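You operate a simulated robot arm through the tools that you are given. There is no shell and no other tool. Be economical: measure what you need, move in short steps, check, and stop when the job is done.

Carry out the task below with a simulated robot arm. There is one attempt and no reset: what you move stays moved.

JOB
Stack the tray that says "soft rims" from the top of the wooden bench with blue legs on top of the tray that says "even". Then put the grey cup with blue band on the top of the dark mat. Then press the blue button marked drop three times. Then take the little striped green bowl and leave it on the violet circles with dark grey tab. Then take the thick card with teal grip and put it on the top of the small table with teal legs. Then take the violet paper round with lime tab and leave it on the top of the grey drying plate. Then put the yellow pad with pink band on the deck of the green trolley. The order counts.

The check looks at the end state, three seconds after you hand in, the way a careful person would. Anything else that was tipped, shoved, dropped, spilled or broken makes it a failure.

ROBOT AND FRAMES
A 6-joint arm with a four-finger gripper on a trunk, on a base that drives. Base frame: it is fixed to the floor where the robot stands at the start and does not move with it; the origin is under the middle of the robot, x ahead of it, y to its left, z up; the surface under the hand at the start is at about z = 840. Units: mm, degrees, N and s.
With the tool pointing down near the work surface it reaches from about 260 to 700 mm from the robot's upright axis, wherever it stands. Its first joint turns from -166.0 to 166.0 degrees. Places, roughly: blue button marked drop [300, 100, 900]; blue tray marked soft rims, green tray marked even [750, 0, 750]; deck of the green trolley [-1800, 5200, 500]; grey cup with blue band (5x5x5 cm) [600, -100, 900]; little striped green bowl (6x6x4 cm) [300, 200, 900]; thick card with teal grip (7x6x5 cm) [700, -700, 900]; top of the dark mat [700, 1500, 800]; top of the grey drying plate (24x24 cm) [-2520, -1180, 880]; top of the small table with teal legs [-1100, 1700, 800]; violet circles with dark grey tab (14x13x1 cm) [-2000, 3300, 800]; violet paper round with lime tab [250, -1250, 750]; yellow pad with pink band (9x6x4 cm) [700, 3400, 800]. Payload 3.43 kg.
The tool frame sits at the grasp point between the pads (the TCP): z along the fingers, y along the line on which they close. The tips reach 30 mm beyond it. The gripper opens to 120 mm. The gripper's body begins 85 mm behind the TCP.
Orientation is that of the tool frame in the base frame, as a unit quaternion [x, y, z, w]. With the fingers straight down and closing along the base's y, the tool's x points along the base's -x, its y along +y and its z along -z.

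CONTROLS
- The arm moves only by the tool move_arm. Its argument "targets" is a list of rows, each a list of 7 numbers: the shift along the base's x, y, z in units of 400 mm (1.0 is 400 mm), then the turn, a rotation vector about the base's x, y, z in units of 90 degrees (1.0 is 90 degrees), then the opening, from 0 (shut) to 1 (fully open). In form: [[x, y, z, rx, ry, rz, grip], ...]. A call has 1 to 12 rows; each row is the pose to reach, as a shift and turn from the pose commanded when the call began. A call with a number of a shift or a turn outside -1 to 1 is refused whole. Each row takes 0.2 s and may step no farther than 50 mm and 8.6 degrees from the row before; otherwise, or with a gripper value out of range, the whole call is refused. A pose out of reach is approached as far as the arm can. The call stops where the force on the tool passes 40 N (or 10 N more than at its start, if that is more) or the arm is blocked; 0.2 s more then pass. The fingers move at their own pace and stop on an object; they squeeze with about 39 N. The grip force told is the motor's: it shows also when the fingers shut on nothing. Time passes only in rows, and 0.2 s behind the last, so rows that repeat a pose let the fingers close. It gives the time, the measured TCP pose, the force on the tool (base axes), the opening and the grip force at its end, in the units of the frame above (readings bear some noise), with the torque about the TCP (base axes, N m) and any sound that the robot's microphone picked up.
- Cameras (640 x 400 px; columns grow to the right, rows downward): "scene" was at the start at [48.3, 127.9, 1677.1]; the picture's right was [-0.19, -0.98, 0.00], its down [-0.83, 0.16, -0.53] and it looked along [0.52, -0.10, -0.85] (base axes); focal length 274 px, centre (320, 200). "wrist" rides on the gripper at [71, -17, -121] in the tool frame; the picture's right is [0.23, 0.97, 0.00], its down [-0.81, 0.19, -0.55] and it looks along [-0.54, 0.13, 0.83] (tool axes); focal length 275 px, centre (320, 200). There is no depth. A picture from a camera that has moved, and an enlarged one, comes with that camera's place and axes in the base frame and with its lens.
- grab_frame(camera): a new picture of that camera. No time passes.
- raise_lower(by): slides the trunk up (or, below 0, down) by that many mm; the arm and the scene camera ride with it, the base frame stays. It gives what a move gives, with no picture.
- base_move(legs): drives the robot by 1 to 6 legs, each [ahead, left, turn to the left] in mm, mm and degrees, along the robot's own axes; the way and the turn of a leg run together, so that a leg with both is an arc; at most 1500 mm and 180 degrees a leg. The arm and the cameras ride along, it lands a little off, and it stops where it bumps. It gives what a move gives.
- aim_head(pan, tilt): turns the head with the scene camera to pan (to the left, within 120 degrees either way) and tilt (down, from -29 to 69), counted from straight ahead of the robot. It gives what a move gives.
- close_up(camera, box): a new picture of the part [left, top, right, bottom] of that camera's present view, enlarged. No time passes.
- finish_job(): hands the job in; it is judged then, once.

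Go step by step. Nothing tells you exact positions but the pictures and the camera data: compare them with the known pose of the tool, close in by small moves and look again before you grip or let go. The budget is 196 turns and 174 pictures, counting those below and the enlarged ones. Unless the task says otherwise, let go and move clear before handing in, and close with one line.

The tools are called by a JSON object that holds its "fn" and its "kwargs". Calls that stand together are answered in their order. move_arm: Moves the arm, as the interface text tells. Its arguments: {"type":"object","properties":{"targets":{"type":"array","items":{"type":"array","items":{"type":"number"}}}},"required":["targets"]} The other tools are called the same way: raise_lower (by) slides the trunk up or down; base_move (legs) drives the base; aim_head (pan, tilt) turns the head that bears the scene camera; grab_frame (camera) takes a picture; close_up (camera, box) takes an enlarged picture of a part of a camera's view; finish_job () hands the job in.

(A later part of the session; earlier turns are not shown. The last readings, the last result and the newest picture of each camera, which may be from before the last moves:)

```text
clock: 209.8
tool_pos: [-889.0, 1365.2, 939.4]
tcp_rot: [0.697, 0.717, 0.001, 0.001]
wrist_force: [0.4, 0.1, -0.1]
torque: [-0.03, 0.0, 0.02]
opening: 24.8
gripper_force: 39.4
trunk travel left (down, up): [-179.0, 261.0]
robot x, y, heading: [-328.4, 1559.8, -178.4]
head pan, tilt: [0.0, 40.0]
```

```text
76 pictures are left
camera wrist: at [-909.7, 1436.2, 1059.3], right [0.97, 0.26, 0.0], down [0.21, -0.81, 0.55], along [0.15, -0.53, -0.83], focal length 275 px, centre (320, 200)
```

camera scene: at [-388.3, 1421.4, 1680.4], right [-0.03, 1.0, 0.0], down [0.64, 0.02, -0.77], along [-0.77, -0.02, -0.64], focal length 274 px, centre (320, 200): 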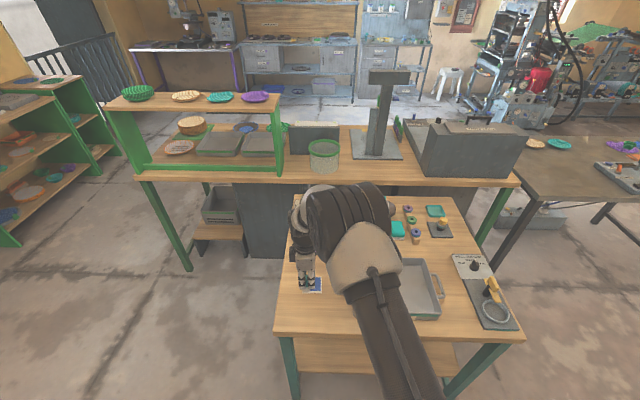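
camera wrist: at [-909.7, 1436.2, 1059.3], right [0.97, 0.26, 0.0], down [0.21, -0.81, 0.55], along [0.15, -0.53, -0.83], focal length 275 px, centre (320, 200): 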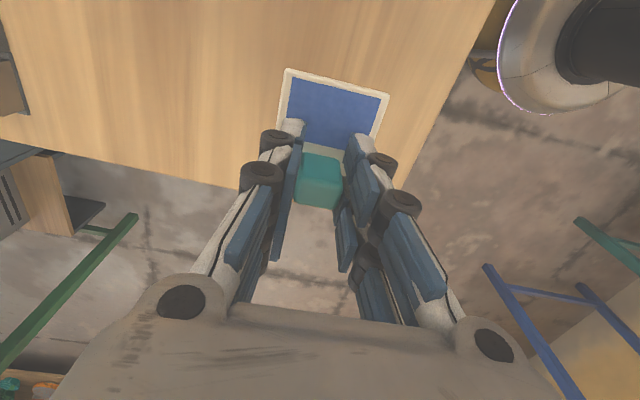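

Position is good; shift 15 mm inward and lower until contact.

{"fn": "move_arm", "kwargs": {"targets": [[0, 0.02, -0.04, 0, 0, 0, 0], [0, 0.04, -0.1, 0, 0, 0, 0], [0, 0.04, -0.15, 0, 0, 0, 0], [0, 0.04, -0.165, 0, 0, 0, 0], [0, 0.04, -0.175, 0, 0, 0, 0]]}}

{"fn": "close_up", "kwargs": {"camera": "scene", "box": [270, 240, 390, 340]}}

```text
clock: 211.0
tool_pos: [-888.3, 1382.7, 868.7]
tcp_rot: [0.697, 0.717, 0.001, 0.001]
wrist_force: [0.0, 0.1, -0.6]
torque: [0.01, -0.03, 0.01]
opening: 24.7
gripper_force: 39.0
trunk travel left (down, up): [-179.0, 261.0]
robot x, y, heading: [-329.1, 1563.7, -178.1]
head pan, tilt: [0.0, 40.0]
```

```text
4.00 times, centred on (330, 290) of scene
camera zoom: at [-387.7, 1421.7, 1680.4], right [-0.03, 1.0, 0.0], down [0.64, 0.02, -0.77], along [-0.77, -0.02, -0.64], focal length 1094 px, centre (280, -160)
```

zoom: 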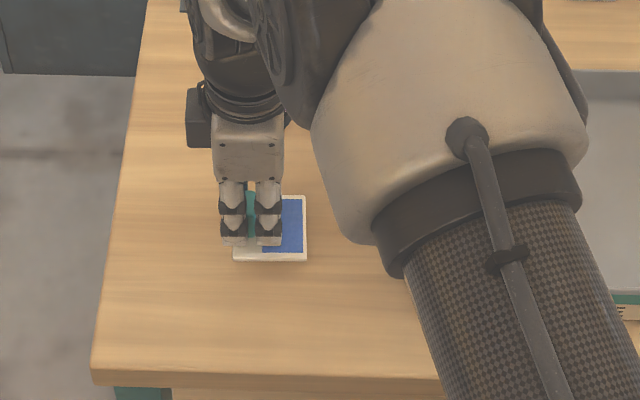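

{"fn": "move_arm", "kwargs": {"targets": [[0, 0, -0.01, 0, 0, 0, 0], [0, 0, -0.02, 0, 0, 0, 0], [0, 0, -0.03, 0, 0, 0, 0]]}}

```text
clock: 211.8
tool_pos: [-887.4, 1383.5, 856.5]
tcp_rot: [0.696, 0.718, 0.001, 0.001]
wrist_force: [-0.7, -0.2, -0.3]
torque: [0.04, -0.03, 0.03]
opening: 24.8
gripper_force: 38.6
trunk travel left (down, up): [-179.0, 261.0]
robot x, y, heading: [-326.8, 1564.0, -178.3]
head pan, tilt: [0.0, 40.0]
```

{"fn": "move_arm", "kwargs": {"targets": [[0, 0, -0.01, 0, 0, 0, 0], [0, 0, -0.02, 0, 0, 0, 0], [0, 0, -0.03, 0, 0, 0, 0]]}}

```text
clock: 212.6
tool_pos: [-888.4, 1382.2, 845.0]
tcp_rot: [0.697, 0.717, 0.002, 0.001]
wrist_force: [-0.3, -0.1, -0.9]
torque: [-0.02, -0.01, 0.0]
opening: 24.6
gripper_force: 39.3
trunk travel left (down, up): [-179.0, 261.0]
robot x, y, heading: [-327.2, 1565.1, -178.4]
head pan, tilt: [0.0, 40.0]
```

{"fn": "move_arm", "kwargs": {"targets": [[0, 0, -0.008, 0, 0, 0, 0], [0, 0, -0.016, 0, 0, 0, 0], [0, 0, -0.024, 0, 0, 0, 0], [0, 0, -0.032, 0, 0, 0, 0], [0, 0, -0.04, 0, 0, 0, 0]]}}

{"fn": "close_up", "kwargs": {"camera": "scene", "box": [300, 270, 360, 320]}}

```text
clock: 213.7
tool_pos: [-889.1, 1381.1, 835.6]
tcp_rot: [0.697, 0.718, -0.001, 0.0]
wrist_force: [6.2, 1.9, 18.3]
torque: [-0.16, -0.3, 0.04]
opening: 24.7
gripper_force: 39.1
trunk travel left (down, up): [-179.0, 261.0]
robot x, y, heading: [-327.8, 1562.3, -178.2]
head pan, tilt: [0.0, 40.0]
stopped in row 5: the force on the tool passed its limit at 42 N (the readings are from after the stop); the commanded pose is now the measured one
```

```text
8.00 times, centred on (330, 295) of scene
camera zoom: at [-385.9, 1422.3, 1680.4], right [-0.03, 1.0, 0.0], down [0.64, 0.02, -0.77], along [-0.77, -0.02, -0.64], focal length 2188 px, centre (240, -560)
```

zoom: 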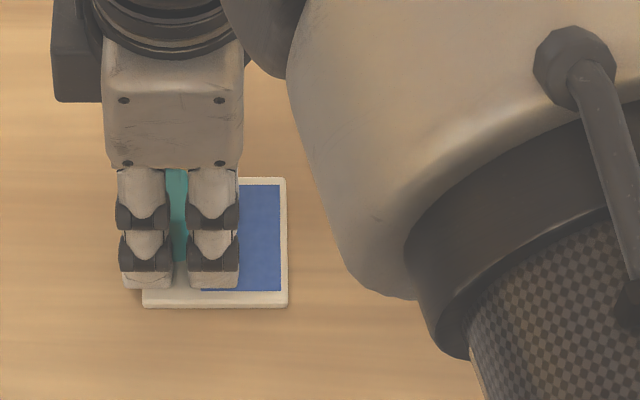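

Contact made; release after relieving the pressure slightly.

{"fn": "move_arm", "kwargs": {"targets": [[0, 0, 0.005, 0, 0, 0, 0], [0, 0, 0.005, 0, 0, 0, 0.4], [0, 0, 0.005, 0, 0, 0, 0.5], [0, 0, 0.005, 0, 0, 0, 0.5], [0, 0, 0.08, 0, 0, 0, 0.5], [0, 0, 0.18, 0, 0, 0, 0.5], [0, 0, 0.28, 0, 0, 0, 0.5], [0, 0, 0.38, 0, 0, 0, 0.5], [0.05, 0, 0.48, 0, 0, 0, 0.5], [0.14, 0, 0.52, 0, 0, 0, 0.5]]}}

{"fn": "grab_frame", "kwargs": {"camera": "wrist"}}

{"fn": "close_up", "kwargs": {"camera": "scene", "box": [270, 240, 390, 340]}}

```text
clock: 215.9
tool_pos: [-833.3, 1383.4, 1040.4]
tcp_rot: [0.696, 0.718, -0.001, -0.001]
wrist_force: [0.4, 0.5, -0.2]
torque: [-0.01, 0.01, -0.01]
opening: 60.0
gripper_force: 0.0
trunk travel left (down, up): [-179.0, 261.0]
robot x, y, heading: [-324.8, 1562.3, -178.2]
head pan, tilt: [0.0, 40.0]
```

```text
73 pictures are left
camera wrist: at [-852.2, 1453.9, 1160.7], right [0.97, 0.26, 0.0], down [0.22, -0.8, 0.55], along [0.14, -0.53, -0.83], focal length 275 px, centre (320, 200)
```

wrist: 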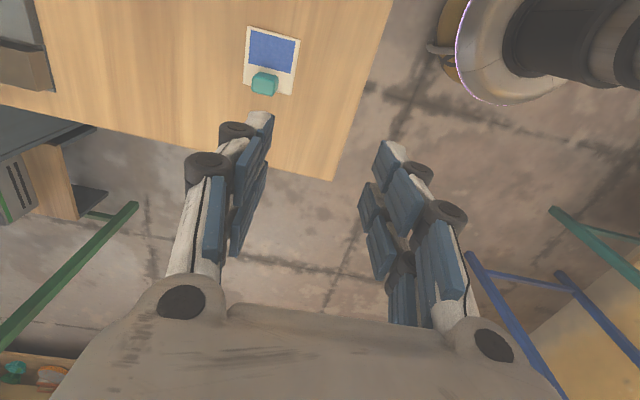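

```text
4.00 times, centred on (330, 290) of scene
camera zoom: at [-386.3, 1421.9, 1680.6], right [-0.03, 1.0, 0.0], down [0.64, 0.02, -0.77], along [-0.77, -0.02, -0.64], focal length 1094 px, centre (280, -160)
```

zoom: 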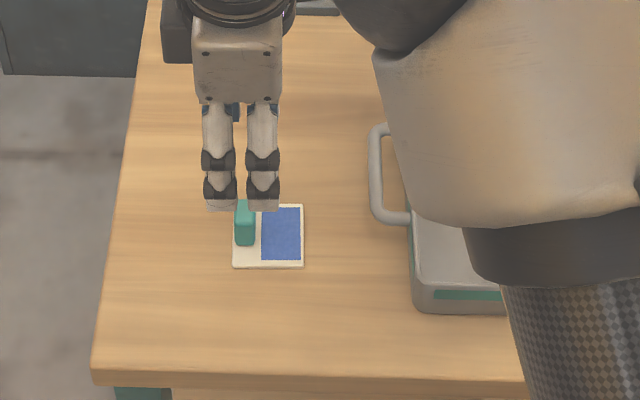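

The card is on the small table. Next the violet 135 °C paper round; I'll retract, back off, turn to face -y and drive to the right-hand table.

{"fn": "move_arm", "kwargs": {"targets": [[0.05, 0.1, 0, 0, 0, 0, 0.5], [0.1, 0.2, 0, 0, 0, 0, 0.5], [0.15, 0.3, 0, 0, 0, 0, 0.5], [0.2, 0.4, 0, 0, 0, 0, 0.5]]}}

{"fn": "base_move", "kwargs": {"legs": [[-180, 0, 0], [0, 0, 88.5], [1500, 0, 0], [620, 0, 0]]}}

{"fn": "aim_head", "kwargs": {"pan": 15, "tilt": 45}}

{"fn": "grab_frame", "kwargs": {"camera": "scene"}}

```text
clock: 216.9
tool_pos: [-752.4, 1541.7, 1038.1]
tcp_rot: [0.697, 0.717, -0.002, -0.001]
wrist_force: [0.6, 0.6, -0.6]
torque: [0.0, 0.05, -0.01]
opening: 60.1
gripper_force: 0.0
trunk travel left (down, up): [-179.0, 261.0]
robot x, y, heading: [-328.4, 1564.6, -178.3]
head pan, tilt: [0.0, 40.0]
```

```text
clock: 232.2
tool_pos: [-47.9, -948.0, 1039.4]
tcp_rot: [-0.022, 1.0, -0.001, -0.001]
wrist_force: [-0.6, -0.5, 0.3]
torque: [-0.01, 0.01, 0.03]
opening: 60.2
gripper_force: 0.2
trunk travel left (down, up): [-179.0, 261.0]
robot x, y, heading: [-78.6, -521.4, -87.5]
head pan, tilt: [0.0, 40.0]
```

```text
clock: 232.9
tool_pos: [-47.7, -945.9, 1038.2]
tcp_rot: [-0.021, 1.0, -0.001, -0.001]
wrist_force: [-0.1, -0.5, 0.4]
torque: [0.03, -0.02, 0.0]
opening: 60.1
gripper_force: 0.1
trunk travel left (down, up): [-179.0, 261.0]
robot x, y, heading: [-75.6, -519.7, -87.5]
head pan, tilt: [15.0, 45.0]
```

```text
71 pictures are left
camera scene: at [87.2, -570.6, 1673.2], right [-0.95, -0.3, 0.0], down [-0.21, 0.67, -0.71], along [0.21, -0.67, -0.71], focal length 274 px, centre (320, 200)
```

scene: 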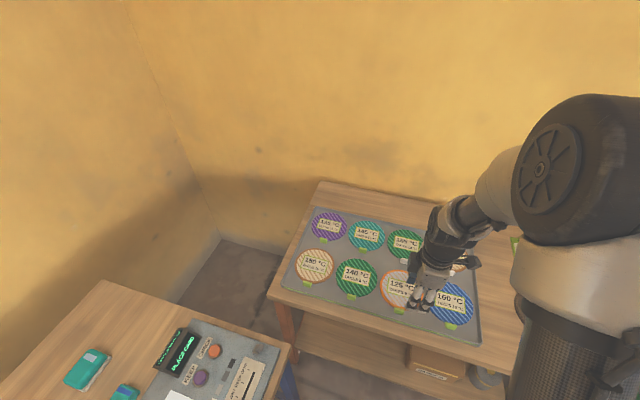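

{"fn": "close_up", "kwargs": {"camera": "scene", "box": [280, 190, 400, 290]}}

```text
4.00 times, centred on (340, 240) of scene
camera zoom: at [87.2, -570.6, 1673.2], right [-0.95, -0.3, 0.0], down [-0.21, 0.67, -0.71], along [0.21, -0.67, -0.71], focal length 1094 px, centre (240, 40)
```

zoom: 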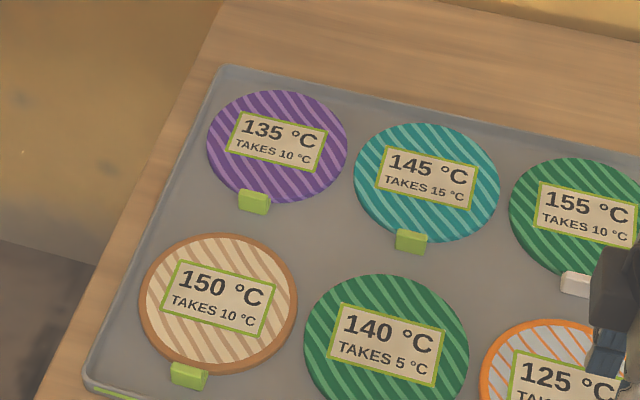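

Lime tab of the 135 °C round is around (266, -1186). I'll drive a bit closer and bring the hand near it.

{"fn": "base_move", "kwargs": {"legs": [[130, 75, -2.5]]}}

{"fn": "move_arm", "kwargs": {"targets": [[0.1, -0.03, 0, 0, 0, 0, 0.35], [0.2, -0.06, 0, 0, 0, 0, 0.35], [0.3, -0.09, 0, 0, 0, 0, 0.35], [0.4, -0.12, 0, 0, 0, 0, 0.35], [0.5, -0.15, -0.02, 0, 0, 0, 0.35], [0.56, -0.18, -0.1, 0, 0, 0, 0.35], [0.56, -0.2, -0.2, 0, 0, 0, 0.35]]}}

{"fn": "grab_frame", "kwargs": {"camera": "wrist"}}

{"fn": "grab_frame", "kwargs": {"camera": "scene"}}

```text
clock: 234.3
tool_pos: [9.9, -1072.4, 1038.8]
tcp_rot: [0.003, 1.0, -0.001, 0.0]
wrist_force: [0.1, -0.7, 0.7]
torque: [0.04, 0.03, -0.01]
opening: 60.1
gripper_force: 0.1
trunk travel left (down, up): [-179.0, 261.0]
robot x, y, heading: [1.5, -642.5, -90.1]
head pan, tilt: [15.0, 45.0]
```

```text
clock: 235.9
tool_pos: [233.1, -1150.4, 959.2]
tcp_rot: [0.002, 1.0, 0.0, 0.001]
wrist_force: [-0.8, -0.2, 0.5]
torque: [0.02, 0.01, 0.01]
opening: 42.0
gripper_force: 0.0
trunk travel left (down, up): [-179.0, 261.0]
robot x, y, heading: [1.1, -646.0, -90.1]
head pan, tilt: [15.0, 45.0]
```

```text
69 pictures are left
camera wrist: at [160.8, -1166.2, 1079.1], right [-0.23, 0.97, 0.0], down [0.81, 0.19, 0.55], along [0.54, 0.12, -0.83], focal length 275 px, centre (320, 200)
```

wrist: 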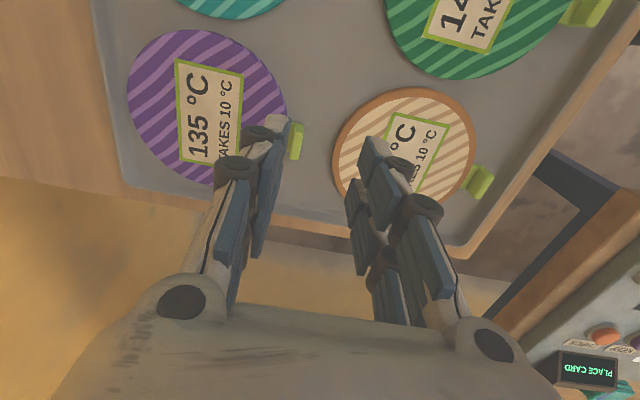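

```text
68 pictures are left
camera scene: at [161.2, -703.5, 1673.1], right [-0.97, -0.26, 0.0], down [-0.18, 0.68, -0.71], along [0.18, -0.68, -0.71], focal length 274 px, centre (320, 200)
```

scene: 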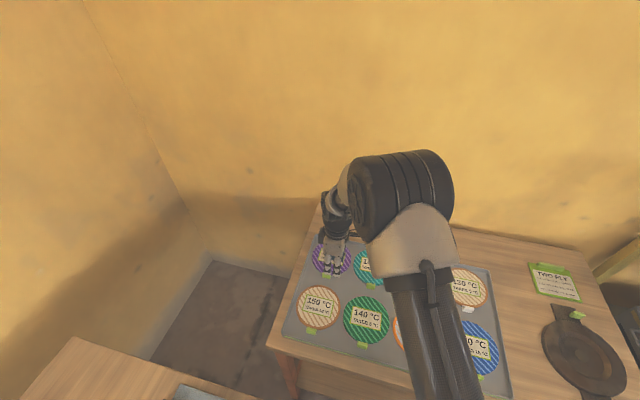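

Combining both views, the tab is near (261, -1167) with top about z = 830. Closing in and checking.

{"fn": "move_arm", "kwargs": {"targets": [[0.07, -0.042, -0.05, 0, 0, 0, 0.35], [0.07, -0.042, -0.13, 0, 0, 0, 0.35]]}}

{"fn": "grab_frame", "kwargs": {"camera": "wrist"}}

{"fn": "close_up", "kwargs": {"camera": "wrist", "box": [200, 80, 440, 280]}}

```text
clock: 236.5
tool_pos: [261.6, -1167.9, 907.4]
tcp_rot: [0.003, 1.0, -0.001, 0.001]
wrist_force: [-0.5, -0.3, 0.5]
torque: [0.02, -0.02, 0.01]
opening: 42.2
gripper_force: 0.0
trunk travel left (down, up): [-179.0, 261.0]
robot x, y, heading: [3.6, -642.0, -90.1]
head pan, tilt: [15.0, 45.0]
```

```text
67 pictures are left
camera wrist: at [188.4, -1184.2, 1027.3], right [-0.23, 0.97, 0.0], down [0.81, 0.19, 0.55], along [0.54, 0.12, -0.83], focal length 275 px, centre (320, 200)
```

wrist: 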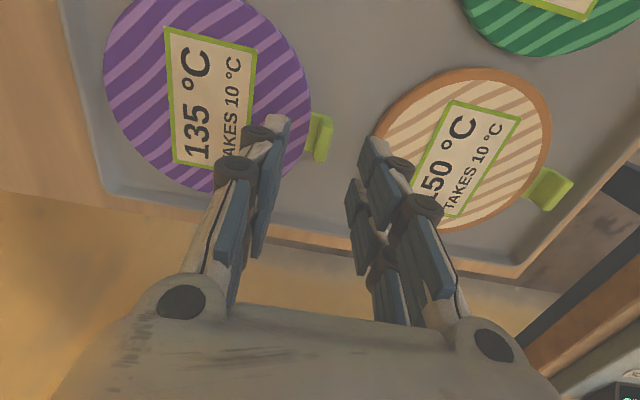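

```text
2.00 times, centred on (320, 180) of wrist
camera zoom: at [188.4, -1184.2, 1027.3], right [-0.23, 0.97, 0.0], down [0.81, 0.19, 0.55], along [0.54, 0.12, -0.83], focal length 551 px, centre (320, 240)
```

zoom: 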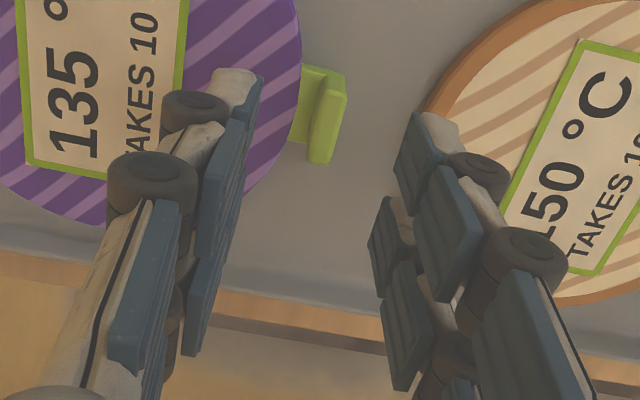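

The tab has an upright lime plate at y ≈ -1164, ideal for closing along y. Descending in stages.

{"fn": "move_arm", "kwargs": {"targets": [[0, 0.01, -0.05, 0, 0, 0, 0.3], [0, 0.01, -0.09, 0, 0, 0, 0.3]]}}

{"fn": "close_up", "kwargs": {"camera": "wrist", "box": [200, 80, 440, 280]}}

```text
clock: 237.1
tool_pos: [261.3, -1162.5, 872.8]
tcp_rot: [0.001, 1.0, 0.0, 0.001]
wrist_force: [-0.5, -0.4, -0.3]
torque: [0.01, 0.01, 0.01]
opening: 36.0
gripper_force: 0.1
trunk travel left (down, up): [-179.0, 261.0]
robot x, y, heading: [-1.2, -645.9, -90.2]
head pan, tilt: [15.0, 45.0]
```

```text
2.00 times, centred on (320, 180) of wrist
camera zoom: at [189.2, -1179.3, 993.0], right [-0.23, 0.97, 0.0], down [0.81, 0.19, 0.55], along [0.54, 0.12, -0.83], focal length 551 px, centre (320, 240)
```

zoom: 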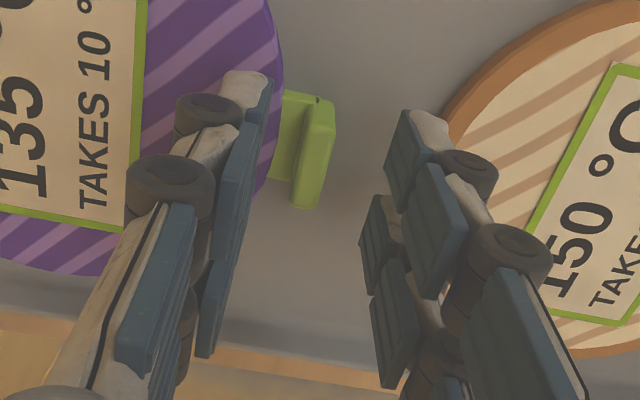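

{"fn": "move_arm", "kwargs": {"targets": [[0.005, -0.003, -0.025, 0, 0, 0, 0.3], [0.005, -0.003, -0.045, 0, 0, 0, 0.3], [0.005, -0.003, -0.06, 0, 0, 0, 0.3]]}}

{"fn": "close_up", "kwargs": {"camera": "wrist", "box": [200, 80, 440, 280]}}

```text
clock: 237.9
tool_pos: [264.9, -1174.5, 856.3]
tcp_rot: [0.002, 1.0, -0.01, 0.005]
wrist_force: [-3.5, -3.5, 13.7]
torque: [-0.32, 0.1, -0.07]
opening: 42.1
gripper_force: 2.3
trunk travel left (down, up): [-179.0, 261.0]
robot x, y, heading: [-0.3, -646.9, -90.3]
head pan, tilt: [15.0, 45.0]
stopped in row 3: the force on the tool passed its limit at 42 N (the readings are from after the stop); the commanded pose is now the measured one
```

```text
2.00 times, centred on (320, 180) of wrist
camera zoom: at [190.0, -1188.5, 977.0], right [-0.23, 0.97, -0.02], down [0.81, 0.2, 0.56], along [0.55, 0.11, -0.83], focal length 551 px, centre (320, 240)
```

zoom: 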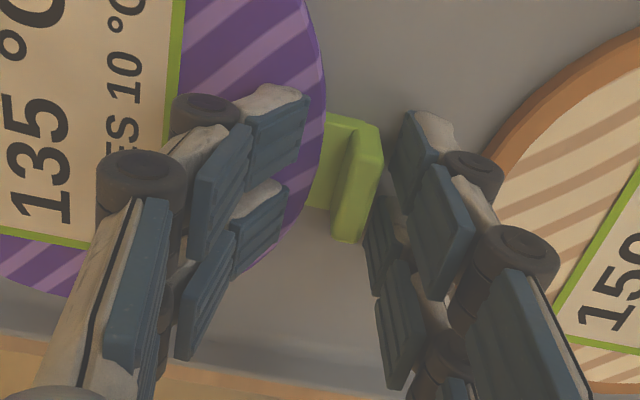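

The inner finger touched the disc (top ≈ 826). Raise a bit and re-level.

{"fn": "move_arm", "kwargs": {"targets": [[0, 0.005, 0.02, 0.0128, 0.0063, 0, 0.4], [-0.005, 0.022, 0.03, 0.0128, 0.0063, 0, 0.4]]}}

{"fn": "close_up", "kwargs": {"camera": "wrist", "box": [200, 80, 440, 280]}}

```text
clock: 238.5
tool_pos: [263.0, -1162.4, 866.9]
tcp_rot: [0.002, 1.0, 0.002, -0.002]
wrist_force: [0.6, 0.4, 0.0]
torque: [0.01, 0.0, -0.01]
opening: 48.2
gripper_force: 0.0
trunk travel left (down, up): [-179.0, 261.0]
robot x, y, heading: [2.4, -643.6, -90.4]
head pan, tilt: [15.0, 45.0]
```

```text
2.00 times, centred on (320, 180) of wrist
camera zoom: at [189.8, -1179.4, 986.7], right [-0.23, 0.97, 0.0], down [0.81, 0.19, 0.55], along [0.54, 0.13, -0.83], focal length 551 px, centre (320, 240)
```

zoom: 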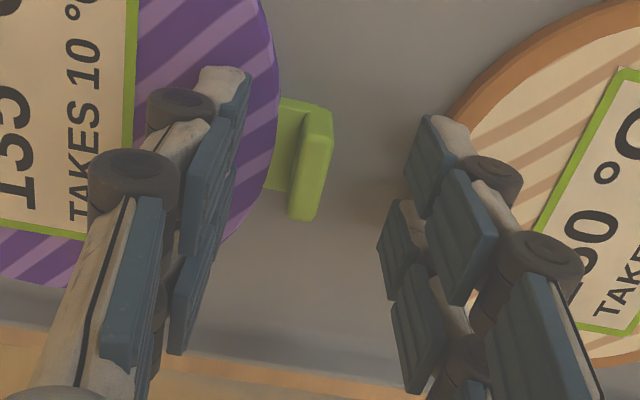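

{"fn": "move_arm", "kwargs": {"targets": [[0, -0.004, 0, 0, 0, 0, 0.25], [0, -0.005, -0.005, 0, 0, 0, 0.2], [0, -0.005, -0.012, 0, 0, 0, 0.2], [0, -0.005, -0.017, 0, 0, 0, 0.2]]}}

{"fn": "close_up", "kwargs": {"camera": "wrist", "box": [200, 80, 440, 280]}}

```text
clock: 239.5
tool_pos: [262.2, -1167.0, 862.2]
tcp_rot: [0.002, 1.0, 0.0, 0.0]
wrist_force: [-1.9, -0.4, 14.4]
torque: [-0.24, 0.06, -0.01]
opening: 23.5
gripper_force: 0.1
trunk travel left (down, up): [-179.0, 261.0]
robot x, y, heading: [-1.9, -643.6, -90.3]
head pan, tilt: [15.0, 45.0]
```

```text
2.00 times, centred on (320, 180) of wrist
camera zoom: at [189.4, -1182.7, 982.3], right [-0.23, 0.97, 0.0], down [0.81, 0.19, 0.55], along [0.54, 0.12, -0.83], focal length 551 px, centre (320, 240)
```

zoom: 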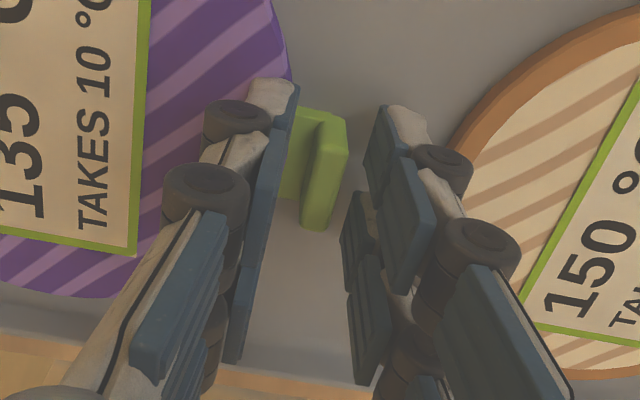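

Touching the disc at tip height ≈ 832. Raise 2 mm and close on the plate.

{"fn": "move_arm", "kwargs": {"targets": [[0, 0.003, 0.006, 0, 0, 0, 0.2], [0, 0.003, 0.006, 0, 0, 0, 0], [0, 0.003, 0.006, 0, 0, 0, 0], [0, 0.003, 0.006, 0, 0, 0, 0], [0, 0.003, 0.006, 0, 0, 0, 0], [0, 0.003, 0.006, 0, 0, 0, 0]]}}

{"fn": "close_up", "kwargs": {"camera": "wrist", "box": [200, 80, 440, 280]}}

```text
clock: 240.9
tool_pos: [262.7, -1163.7, 861.6]
tcp_rot: [0.001, 1.0, 0.002, -0.002]
wrist_force: [0.2, 0.0, 1.2]
torque: [0.0, 0.03, -0.01]
opening: 7.9
gripper_force: 38.9
trunk travel left (down, up): [-179.0, 261.0]
robot x, y, heading: [-1.5, -642.5, -90.0]
head pan, tilt: [15.0, 45.0]
```

```text
2.00 times, centred on (320, 180) of wrist
camera zoom: at [189.8, -1180.6, 981.9], right [-0.23, 0.97, 0.0], down [0.81, 0.19, 0.55], along [0.54, 0.13, -0.83], focal length 551 px, centre (320, 240)
```

zoom: 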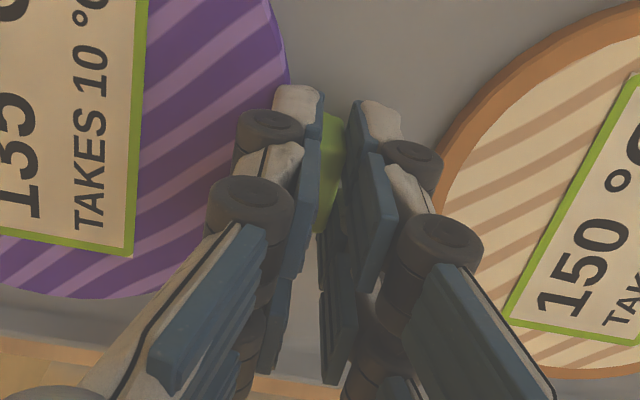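

Gripped at 8 mm. Lift slowly and check.

{"fn": "move_arm", "kwargs": {"targets": [[0, 0, 0.02, 0, 0, 0, 0], [0, 0, 0.05, 0, 0, 0, 0], [0, 0, 0.1, 0, 0, 0, 0], [0, 0, 0.16, 0, 0, 0, 0]]}}

{"fn": "grab_frame", "kwargs": {"camera": "wrist"}}

{"fn": "close_up", "kwargs": {"camera": "scene", "box": [260, 200, 420, 300]}}

```text
clock: 241.9
tool_pos: [262.6, -1165.2, 924.5]
tcp_rot: [0.002, 1.0, 0.003, -0.002]
wrist_force: [0.3, -0.3, -0.8]
torque: [0.0, -0.03, 0.05]
opening: 7.8
gripper_force: 38.9
trunk travel left (down, up): [-179.0, 261.0]
robot x, y, heading: [1.4, -641.8, -90.0]
head pan, tilt: [15.0, 45.0]
```

```text
60 pictures are left
camera wrist: at [189.7, -1181.7, 1045.4], right [-0.23, 0.97, 0.01], down [0.81, 0.19, 0.55], along [0.54, 0.13, -0.83], focal length 275 px, centre (320, 200)
```

wrist: 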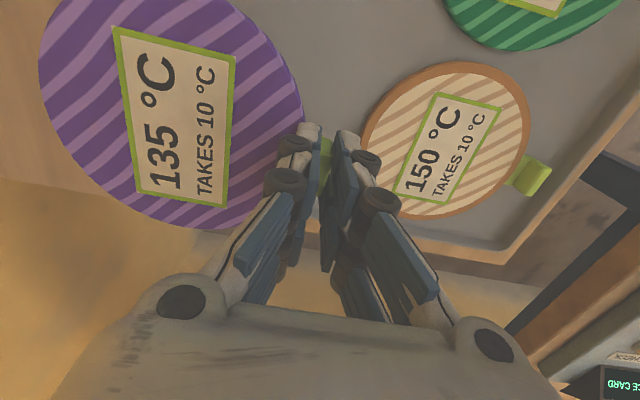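

```text
4.00 times, centred on (340, 250) of scene
camera zoom: at [160.7, -702.5, 1673.2], right [-0.97, -0.26, 0.0], down [-0.18, 0.68, -0.71], along [0.18, -0.68, -0.71], focal length 1094 px, centre (240, 0)
```

zoom: 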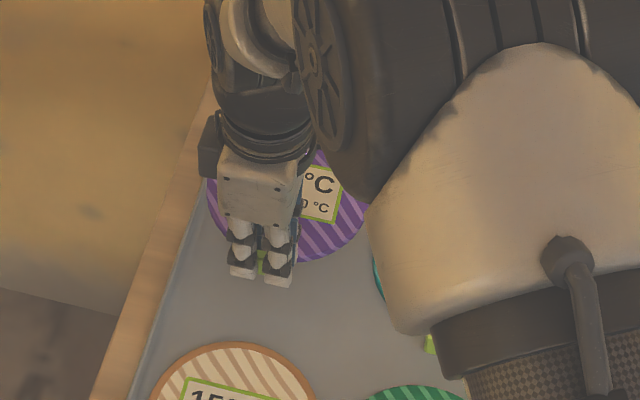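

The round is held. Raise, retract, back off and strafe toward the drying plate at about (-2520, -1180).

{"fn": "move_arm", "kwargs": {"targets": [[0, 0, 0.1, 0, 0, 0, 0], [-0.03, 0.03, 0.2, 0, 0, 0, 0], [-0.1, 0.07, 0.27, 0, 0, 0, 0], [-0.18, 0.12, 0.3, 0, 0, 0, 0], [-0.27, 0.17, 0.3, 0, 0, 0, 0], [-0.36, 0.21, 0.3, 0, 0, 0, 0], [-0.45, 0.25, 0.3, 0, 0, 0, 0], [-0.54, 0.29, 0.3, 0, 0, 0, 0], [-0.62, 0.33, 0.3, 0, 0, 0, 0]]}}

{"fn": "base_move", "kwargs": {"legs": [[-200, 0, 0], [0, -1500, 0], [0, -1100, 0]]}}

{"fn": "aim_head", "kwargs": {"pan": 5, "tilt": 35}}

{"fn": "grab_frame", "kwargs": {"camera": "scene"}}

{"fn": "grab_frame", "kwargs": {"camera": "wrist"}}

```text
clock: 243.9
tool_pos: [12.6, -1030.6, 1046.8]
tcp_rot: [0.002, 1.0, 0.002, 0.0]
wrist_force: [0.2, 0.1, 0.5]
torque: [0.03, -0.04, -0.01]
opening: 8.1
gripper_force: 38.7
trunk travel left (down, up): [-179.0, 261.0]
robot x, y, heading: [1.0, -643.3, -90.2]
head pan, tilt: [15.0, 45.0]
```

```text
clock: 257.5
tool_pos: [-2524.0, -884.2, 1046.7]
tcp_rot: [-0.013, 1.0, 0.002, 0.0]
wrist_force: [-1.0, -0.1, -0.1]
torque: [0.01, 0.02, -0.02]
opening: 7.7
gripper_force: 39.5
trunk travel left (down, up): [-179.0, 261.0]
robot x, y, heading: [-2547.3, -492.7, -88.3]
head pan, tilt: [15.0, 45.0]
```

```text
clock: 258.2
tool_pos: [-2524.9, -883.8, 1046.1]
tcp_rot: [-0.013, 1.0, 0.001, -0.001]
wrist_force: [0.5, -1.0, 0.9]
torque: [0.01, -0.01, 0.02]
opening: 7.9
gripper_force: 39.0
trunk travel left (down, up): [-179.0, 261.0]
robot x, y, heading: [-2549.1, -495.4, -88.6]
head pan, tilt: [5.0, 35.0]
```

```text
58 pictures are left
camera scene: at [-2398.7, -560.9, 1688.0], right [-0.99, -0.11, 0.0], down [-0.06, 0.57, -0.82], along [0.09, -0.81, -0.57], focal length 274 px, centre (320, 200)
```

scene: 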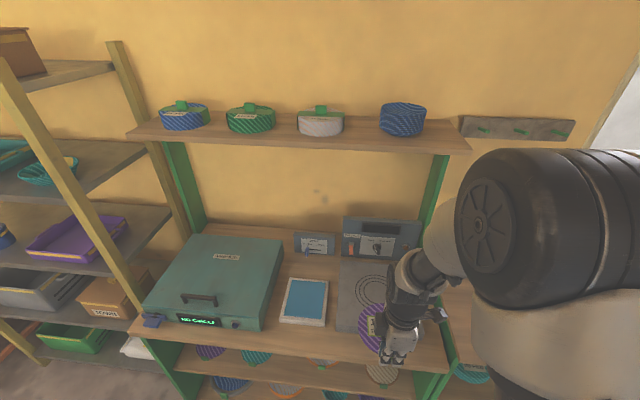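

```text
57 pictures are left
camera wrist: at [-2595.2, -903.8, 1167.0], right [-0.25, 0.97, 0.0], down [0.81, 0.21, 0.55], along [0.53, 0.14, -0.83], focal length 275 px, centre (320, 200)
```

wrist: 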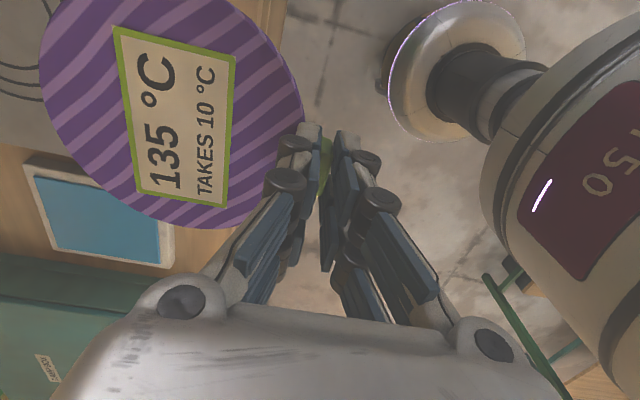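

The grey drying plate is at about (-2521, -1160). I'll extend so the disc hovers above it and check.

{"fn": "move_arm", "kwargs": {"targets": [[0, -0.1, 0, 0, 0, 0, 0], [0.005, -0.2, 0, 0, 0, 0, 0], [0.008, -0.3, 0, 0, 0, 0, 0], [0.008, -0.4, -0.03, 0, 0, 0, 0], [0.008, -0.48, -0.1, 0, 0, 0, 0]]}}

{"fn": "grab_frame", "kwargs": {"camera": "wrist"}}

{"fn": "close_up", "kwargs": {"camera": "scene", "box": [280, 210, 440, 350]}}

```text
clock: 259.4
tool_pos: [-2523.8, -1078.2, 1003.2]
tcp_rot: [-0.013, 1.0, 0.003, -0.002]
wrist_force: [-0.9, 0.6, -0.4]
torque: [0.0, 0.01, 0.01]
opening: 8.0
gripper_force: 38.2
trunk travel left (down, up): [-179.0, 261.0]
robot x, y, heading: [-2550.2, -495.5, -88.3]
head pan, tilt: [5.0, 35.0]
```

```text
56 pictures are left
camera wrist: at [-2595.3, -1097.2, 1124.6], right [-0.25, 0.97, 0.0], down [0.81, 0.21, 0.55], along [0.53, 0.14, -0.83], focal length 275 px, centre (320, 200)
```

wrist: 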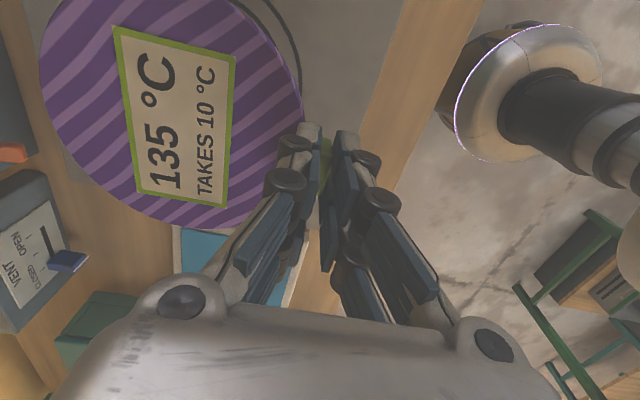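

```text
2.86 times, centred on (360, 280) of scene
camera zoom: at [-2398.8, -562.3, 1687.9], right [-0.99, -0.11, 0.0], down [-0.06, 0.57, -0.82], along [0.09, -0.81, -0.57], focal length 781 px, centre (206, -29)
```

zoom: 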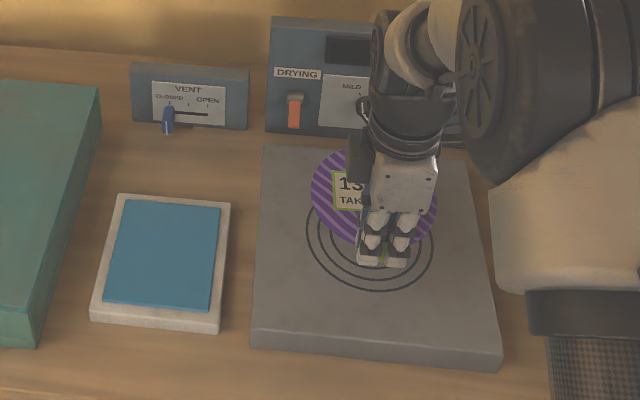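

Rings centre at about (-2531, -1184); shifting and lowering toward the plate.

{"fn": "move_arm", "kwargs": {"targets": [[-0.02, -0.055, -0.05, 0, 0, 0, 0], [-0.02, -0.055, -0.13, 0, 0, 0, 0], [-0.02, -0.055, -0.18, 0, 0, 0, 0]]}}

{"fn": "close_up", "kwargs": {"camera": "scene", "box": [280, 210, 440, 350]}}

{"fn": "grab_frame", "kwargs": {"camera": "wrist"}}

```text
clock: 260.2
tool_pos: [-2531.3, -1098.0, 934.5]
tcp_rot: [-0.013, 1.0, 0.002, -0.001]
wrist_force: [-0.5, 0.5, 0.4]
torque: [0.02, 0.01, 0.0]
opening: 7.9
gripper_force: 38.9
trunk travel left (down, up): [-179.0, 261.0]
robot x, y, heading: [-2547.3, -499.4, -88.6]
head pan, tilt: [5.0, 35.0]
```

```text
2.86 times, centred on (360, 280) of scene
camera zoom: at [-2398.9, -561.5, 1688.0], right [-0.99, -0.11, 0.0], down [-0.06, 0.57, -0.82], along [0.09, -0.81, -0.57], focal length 781 px, centre (206, -29)
```

zoom: 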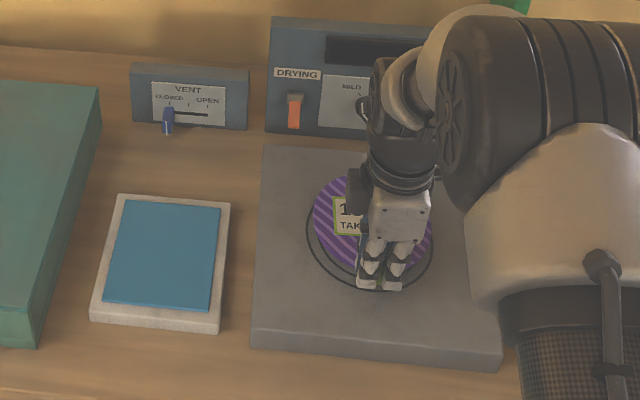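

```text
53 pictures are left
camera wrist: at [-2603.3, -1117.4, 1054.5], right [-0.25, 0.97, 0.0], down [0.81, 0.21, 0.55], along [0.53, 0.14, -0.83], focal length 275 px, centre (320, 200)
```

wrist: 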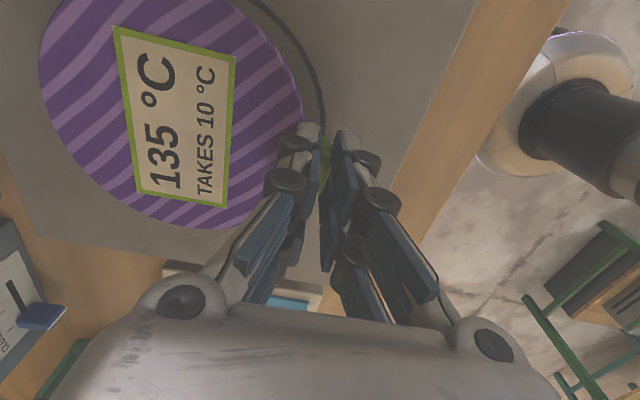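

Nicely centred. Lower in small steps to contact.

{"fn": "move_arm", "kwargs": {"targets": [[0, 0, -0.02, 0, 0, 0, 0], [0, 0, -0.035, 0, 0, 0, 0], [0, 0, -0.045, 0, 0, 0, 0], [0, 0, -0.055, 0, 0, 0, 0]]}}

```text
clock: 261.2
tool_pos: [-2529.3, -1098.9, 915.6]
tcp_rot: [-0.012, 1.0, -0.002, -0.002]
wrist_force: [-3.5, 3.3, 20.1]
torque: [0.0, 0.13, 0.0]
opening: 7.8
gripper_force: 38.8
trunk travel left (down, up): [-179.0, 261.0]
robot x, y, heading: [-2548.6, -496.2, -88.5]
head pan, tilt: [5.0, 35.0]
```

Contact. Relieve, open slightly and lift away.

{"fn": "move_arm", "kwargs": {"targets": [[0, 0, 0.008, 0, 0, 0, 0], [0, 0, 0.008, 0, 0, 0, 0.1], [0, 0, 0.008, 0, 0, 0, 0.16], [0, 0, 0.008, 0, 0, 0, 0.16], [0, 0, 0.04, 0, 0, 0, 0.16], [0, 0, 0.1, 0, 0, 0, 0.16], [0, 0, 0.2, 0, 0, 0, 0.2], [0, 0.05, 0.3, 0, 0, 0, 0.3], [0, 0.15, 0.36, 0, 0, 0, 0.3], [0, 0.26, 0.36, 0, 0, 0, 0.3]]}}

{"fn": "close_up", "kwargs": {"camera": "scene", "box": [280, 210, 440, 350]}}

{"fn": "grab_frame", "kwargs": {"camera": "wrist"}}

```text
clock: 263.4
tool_pos: [-2531.1, -993.2, 1056.2]
tcp_rot: [-0.011, 1.0, 0.0, -0.001]
wrist_force: [0.0, 0.8, -0.8]
torque: [-0.01, 0.02, 0.01]
opening: 36.0
gripper_force: 0.1
trunk travel left (down, up): [-179.0, 261.0]
robot x, y, heading: [-2546.7, -499.3, -88.7]
head pan, tilt: [5.0, 35.0]
```

```text
2.86 times, centred on (360, 280) of scene
camera zoom: at [-2399.0, -559.7, 1688.1], right [-0.99, -0.11, 0.0], down [-0.06, 0.57, -0.82], along [0.09, -0.81, -0.57], focal length 781 px, centre (206, -29)
```

zoom: 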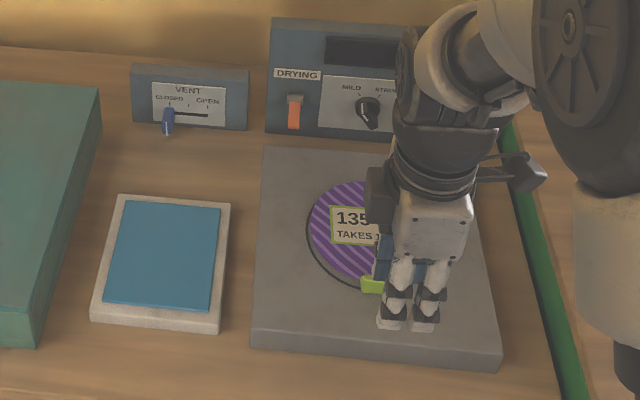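

```text
51 pictures are left
camera wrist: at [-2602.6, -1012.1, 1176.8], right [-0.25, 0.97, 0.0], down [0.81, 0.21, 0.55], along [0.53, 0.14, -0.83], focal length 275 px, centre (320, 200)
```

wrist: 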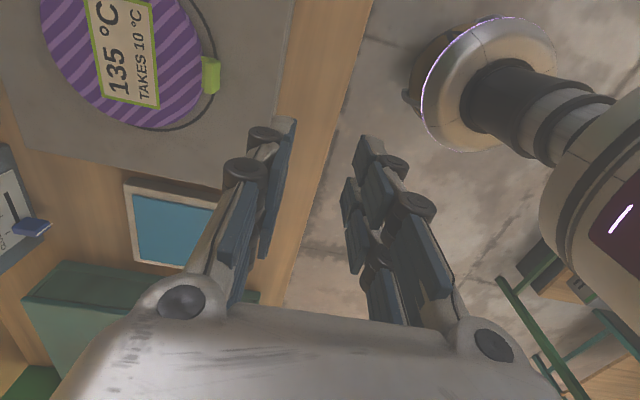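

The round lies flat on the plate. Last: the yellow pad. I'll retract and drive back to the main aisle and up toward (700, 3400).

{"fn": "move_arm", "kwargs": {"targets": [[0, 0.1, 0, 0, 0, 0, 0.5], [0, 0.2, 0, 0, 0, 0, 0.5], [0, 0.28, 0, 0, 0, 0, 0.5]]}}

{"fn": "base_move", "kwargs": {"legs": [[-150, 0, 0], [0, 1500, 0], [0, 850, 0], [0, 0, 88.5]]}}

{"fn": "base_move", "kwargs": {"legs": [[0, 1500, 0], [0, 500, 0]]}}

```text
clock: 264.2
tool_pos: [-2527.2, -881.9, 1056.4]
tcp_rot: [-0.012, 1.0, 0.002, -0.002]
wrist_force: [0.3, -0.1, -0.5]
torque: [-0.06, 0.0, 0.0]
opening: 59.9
gripper_force: 0.1
trunk travel left (down, up): [-179.0, 261.0]
robot x, y, heading: [-2551.6, -494.4, -88.6]
head pan, tilt: [5.0, 35.0]
```

```text
clock: 280.6
tool_pos: [178.8, -259.7, 1056.0]
tcp_rot: [0.708, -0.706, 0.0, 0.003]
wrist_force: [0.5, 0.6, 0.4]
torque: [-0.02, 0.01, 0.0]
opening: 60.0
gripper_force: 0.1
trunk travel left (down, up): [-179.0, 261.0]
robot x, y, heading: [-207.3, -274.4, 0.3]
head pan, tilt: [5.0, 35.0]
```

```text
clock: 290.6
tool_pos: [202.0, 1748.0, 1054.9]
tcp_rot: [-0.706, 0.708, 0.0, -0.002]
wrist_force: [0.5, 1.0, 0.4]
torque: [-0.04, 0.01, 0.01]
opening: 60.1
gripper_force: 0.1
trunk travel left (down, up): [-179.0, 261.0]
robot x, y, heading: [-181.9, 1736.5, 0.2]
head pan, tilt: [5.0, 35.0]
```

{"fn": "base_move", "kwargs": {"legs": [[0, 1450, 0]]}}

{"fn": "aim_head", "kwargs": {"pan": 0, "tilt": 40}}

{"fn": "grab_frame", "kwargs": {"camera": "scene"}}

```text
clock: 297.8
tool_pos: [178.8, 3212.3, 1054.5]
tcp_rot: [0.719, -0.695, 0.0, 0.002]
wrist_force: [0.6, -0.8, -0.5]
torque: [-0.01, -0.01, 0.03]
opening: 60.0
gripper_force: 0.0
trunk travel left (down, up): [-179.0, 261.0]
robot x, y, heading: [-208.6, 3186.2, 1.8]
head pan, tilt: [5.0, 35.0]
```

```text
clock: 298.4
tool_pos: [178.8, 3211.1, 1055.1]
tcp_rot: [0.718, -0.696, 0.0, 0.002]
wrist_force: [0.3, 0.1, -0.3]
torque: [0.02, -0.03, 0.0]
opening: 60.0
gripper_force: 0.0
trunk travel left (down, up): [-179.0, 261.0]
robot x, y, heading: [-202.4, 3190.0, 1.9]
head pan, tilt: [0.0, 40.0]
```

```text
50 pictures are left
camera scene: at [-145.3, 3330.6, 1680.5], right [0.03, -1.0, 0.0], down [-0.64, -0.02, -0.77], along [0.77, 0.03, -0.64], focal length 274 px, centre (320, 200)
```

scene: 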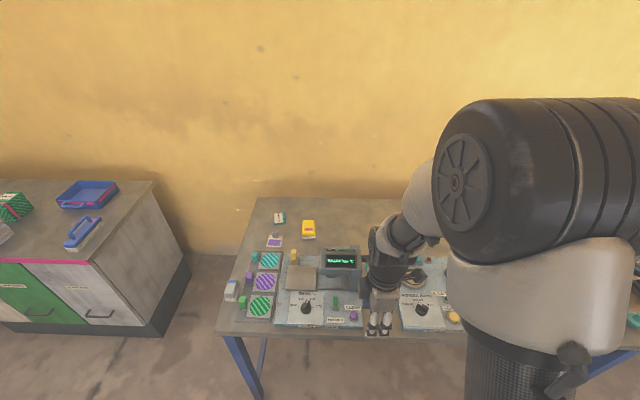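

{"fn": "close_up", "kwargs": {"camera": "scene", "box": [210, 190, 370, 340]}}

{"fn": "close_up", "kwargs": {"camera": "scene", "box": [270, 200, 334, 250]}}

```text
2.67 times, centred on (290, 265) of scene
camera zoom: at [-145.3, 3330.6, 1680.5], right [0.03, -1.0, 0.0], down [-0.64, -0.02, -0.77], along [0.77, 0.03, -0.64], focal length 729 px, centre (400, 27)
```

zoom: 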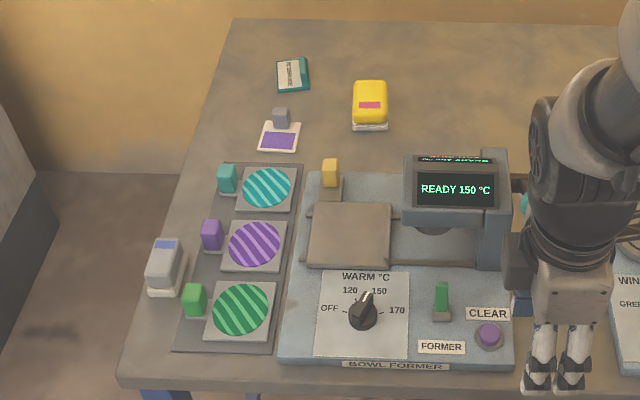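

```text
8.00 times, centred on (302, 225) of scene
camera zoom: at [-145.3, 3330.6, 1680.5], right [0.03, -1.0, 0.0], down [-0.64, -0.02, -0.77], along [0.77, 0.03, -0.64], focal length 2188 px, centre (464, 0)
```

zoom: 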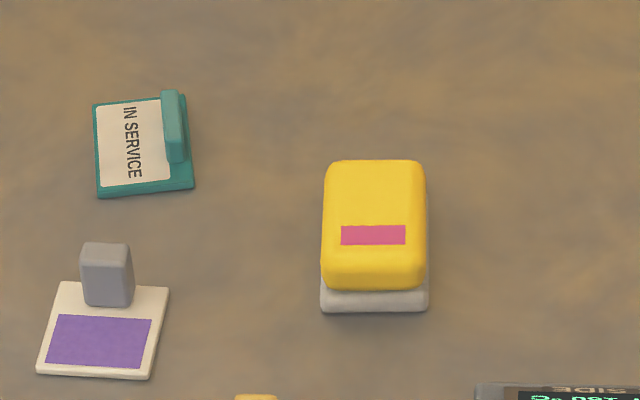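

The yellow pad with pink band is near (667, 3411), long axis along x. I'll drive in and rotate the hand to close along y.

{"fn": "base_move", "kwargs": {"legs": [[0, 140, -1.9], [225, 0, 0]]}}

{"fn": "move_arm", "kwargs": {"targets": [[0, 0, 0.04, 0, 0, -0.084, 0.7], [0.02, 0.01, 0.08, 0, 0, -0.168, 0.7], [0.06, 0.02, 0.08, 0, 0, -0.252, 0.7], [0.12, 0.04, 0.08, 0, 0, -0.336, 0.7], [0.18, 0.06, 0.08, 0, 0, -0.42, 0.7], [0.24, 0.08, 0.08, 0, 0, -0.504, 0.7], [0.3, 0.1, 0.08, 0, 0, -0.588, 0.7], [0.36, 0.12, 0.08, 0, 0, -0.672, 0.7], [0.42, 0.13, 0.05, 0, 0, -0.756, 0.7], [0.48, 0.14, 0.02, 0, 0, -0.84, 0.7], [0.54, 0.15, -0.02, 0, 0, -0.92, 0.7], [0.6, 0.15, -0.06, 0, 0, -1.0, 0.7]]}}

{"fn": "grab_frame", "kwargs": {"camera": "wrist"}}

{"fn": "grab_frame", "kwargs": {"camera": "scene"}}

```text
clock: 301.1
tool_pos: [402.3, 3345.1, 1054.3]
tcp_rot: [0.71, -0.704, 0.0, 0.004]
wrist_force: [0.7, -0.6, -0.3]
torque: [-0.04, 0.02, -0.03]
opening: 60.1
gripper_force: 0.1
trunk travel left (down, up): [-179.0, 261.0]
robot x, y, heading: [17.8, 3325.9, 0.7]
head pan, tilt: [0.0, 40.0]
```

```text
clock: 303.7
tool_pos: [639.4, 3407.8, 1030.8]
tcp_rot: [-0.004, 1.0, 0.002, -0.003]
wrist_force: [0.6, 0.6, -0.6]
torque: [-0.02, 0.03, -0.01]
opening: 83.8
gripper_force: 0.1
trunk travel left (down, up): [-179.0, 261.0]
robot x, y, heading: [18.3, 3328.7, 0.7]
head pan, tilt: [0.0, 40.0]
```

```text
47 pictures are left
camera wrist: at [569.5, 3389.0, 1151.7], right [-0.24, 0.97, 0.0], down [0.81, 0.2, 0.55], along [0.53, 0.14, -0.83], focal length 275 px, centre (320, 200)
```

wrist: 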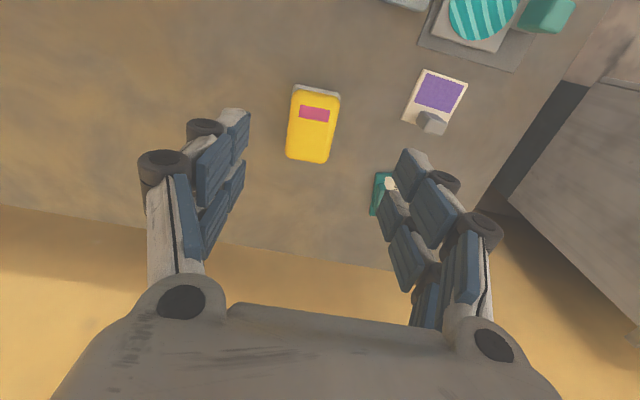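

```text
46 pictures are left
camera scene: at [81.3, 3471.6, 1680.4], right [0.01, -1.0, 0.0], down [-0.64, -0.01, -0.77], along [0.77, 0.01, -0.64], focal length 274 px, centre (320, 200)
```

scene: 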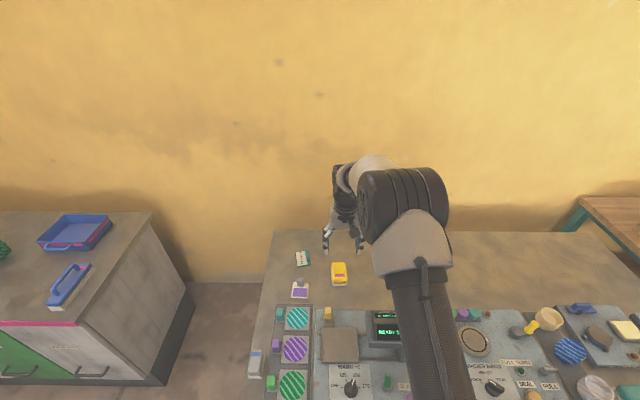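

Pad centre ≈ (667, 3410), top ≈ z 855. Move over and descend in stages.

{"fn": "move_arm", "kwargs": {"targets": [[0.035, 0.003, -0.08, 0, 0, 0, 0.72], [0.07, 0.006, -0.18, 0, 0, 0, 0.72], [0.07, 0.006, -0.28, 0, 0, 0, 0.72]]}}

{"fn": "grab_frame", "kwargs": {"camera": "wrist"}}

```text
clock: 304.5
tool_pos: [669.7, 3409.8, 919.2]
tcp_rot: [-0.005, 1.0, 0.001, 0.0]
wrist_force: [0.5, -0.9, 0.6]
torque: [0.0, 0.0, 0.01]
opening: 86.4
gripper_force: 0.1
trunk travel left (down, up): [-179.0, 261.0]
robot x, y, heading: [19.7, 3326.6, 0.6]
head pan, tilt: [0.0, 40.0]
```

```text
45 pictures are left
camera wrist: at [597.6, 3391.6, 1040.3], right [-0.24, 0.97, 0.0], down [0.81, 0.2, 0.55], along [0.54, 0.14, -0.83], focal length 275 px, centre (320, 200)
```

wrist: 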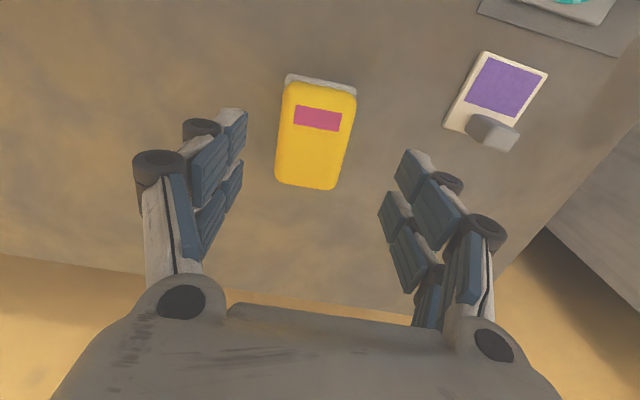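

The pad is yawed by about 5°; I'll match it and descend.

{"fn": "move_arm", "kwargs": {"targets": [[-0.005, -0.006, -0.07, 0, 0, 0.05, 0.72], [-0.005, -0.006, -0.14, 0, 0, 0.05, 0.72], [-0.005, -0.006, -0.155, 0, 0, 0.05, 0.72]]}}

{"fn": "grab_frame", "kwargs": {"camera": "wrist"}}

```text
clock: 305.3
tool_pos: [666.6, 3407.4, 857.9]
tcp_rot: [-0.045, 0.999, 0.002, -0.002]
wrist_force: [0.3, 0.1, 0.5]
torque: [-0.01, 0.02, 0.01]
opening: 86.5
gripper_force: 0.1
trunk travel left (down, up): [-179.0, 261.0]
robot x, y, heading: [15.3, 3328.6, 0.8]
head pan, tilt: [0.0, 40.0]
```

```text
44 pictures are left
camera wrist: at [596.9, 3383.6, 978.6], right [-0.32, 0.95, 0.0], down [0.79, 0.26, 0.55], along [0.52, 0.18, -0.83], focal length 275 px, centre (320, 200)
```

wrist: 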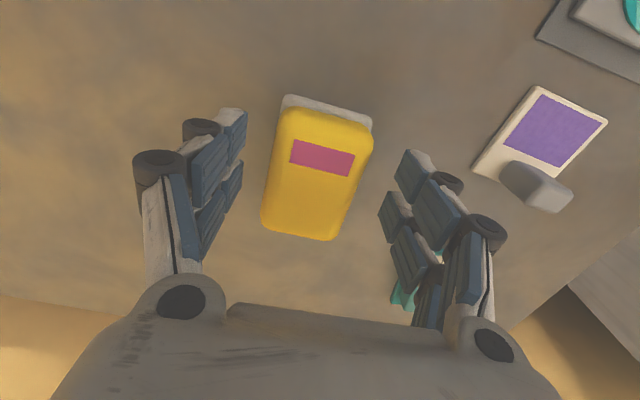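

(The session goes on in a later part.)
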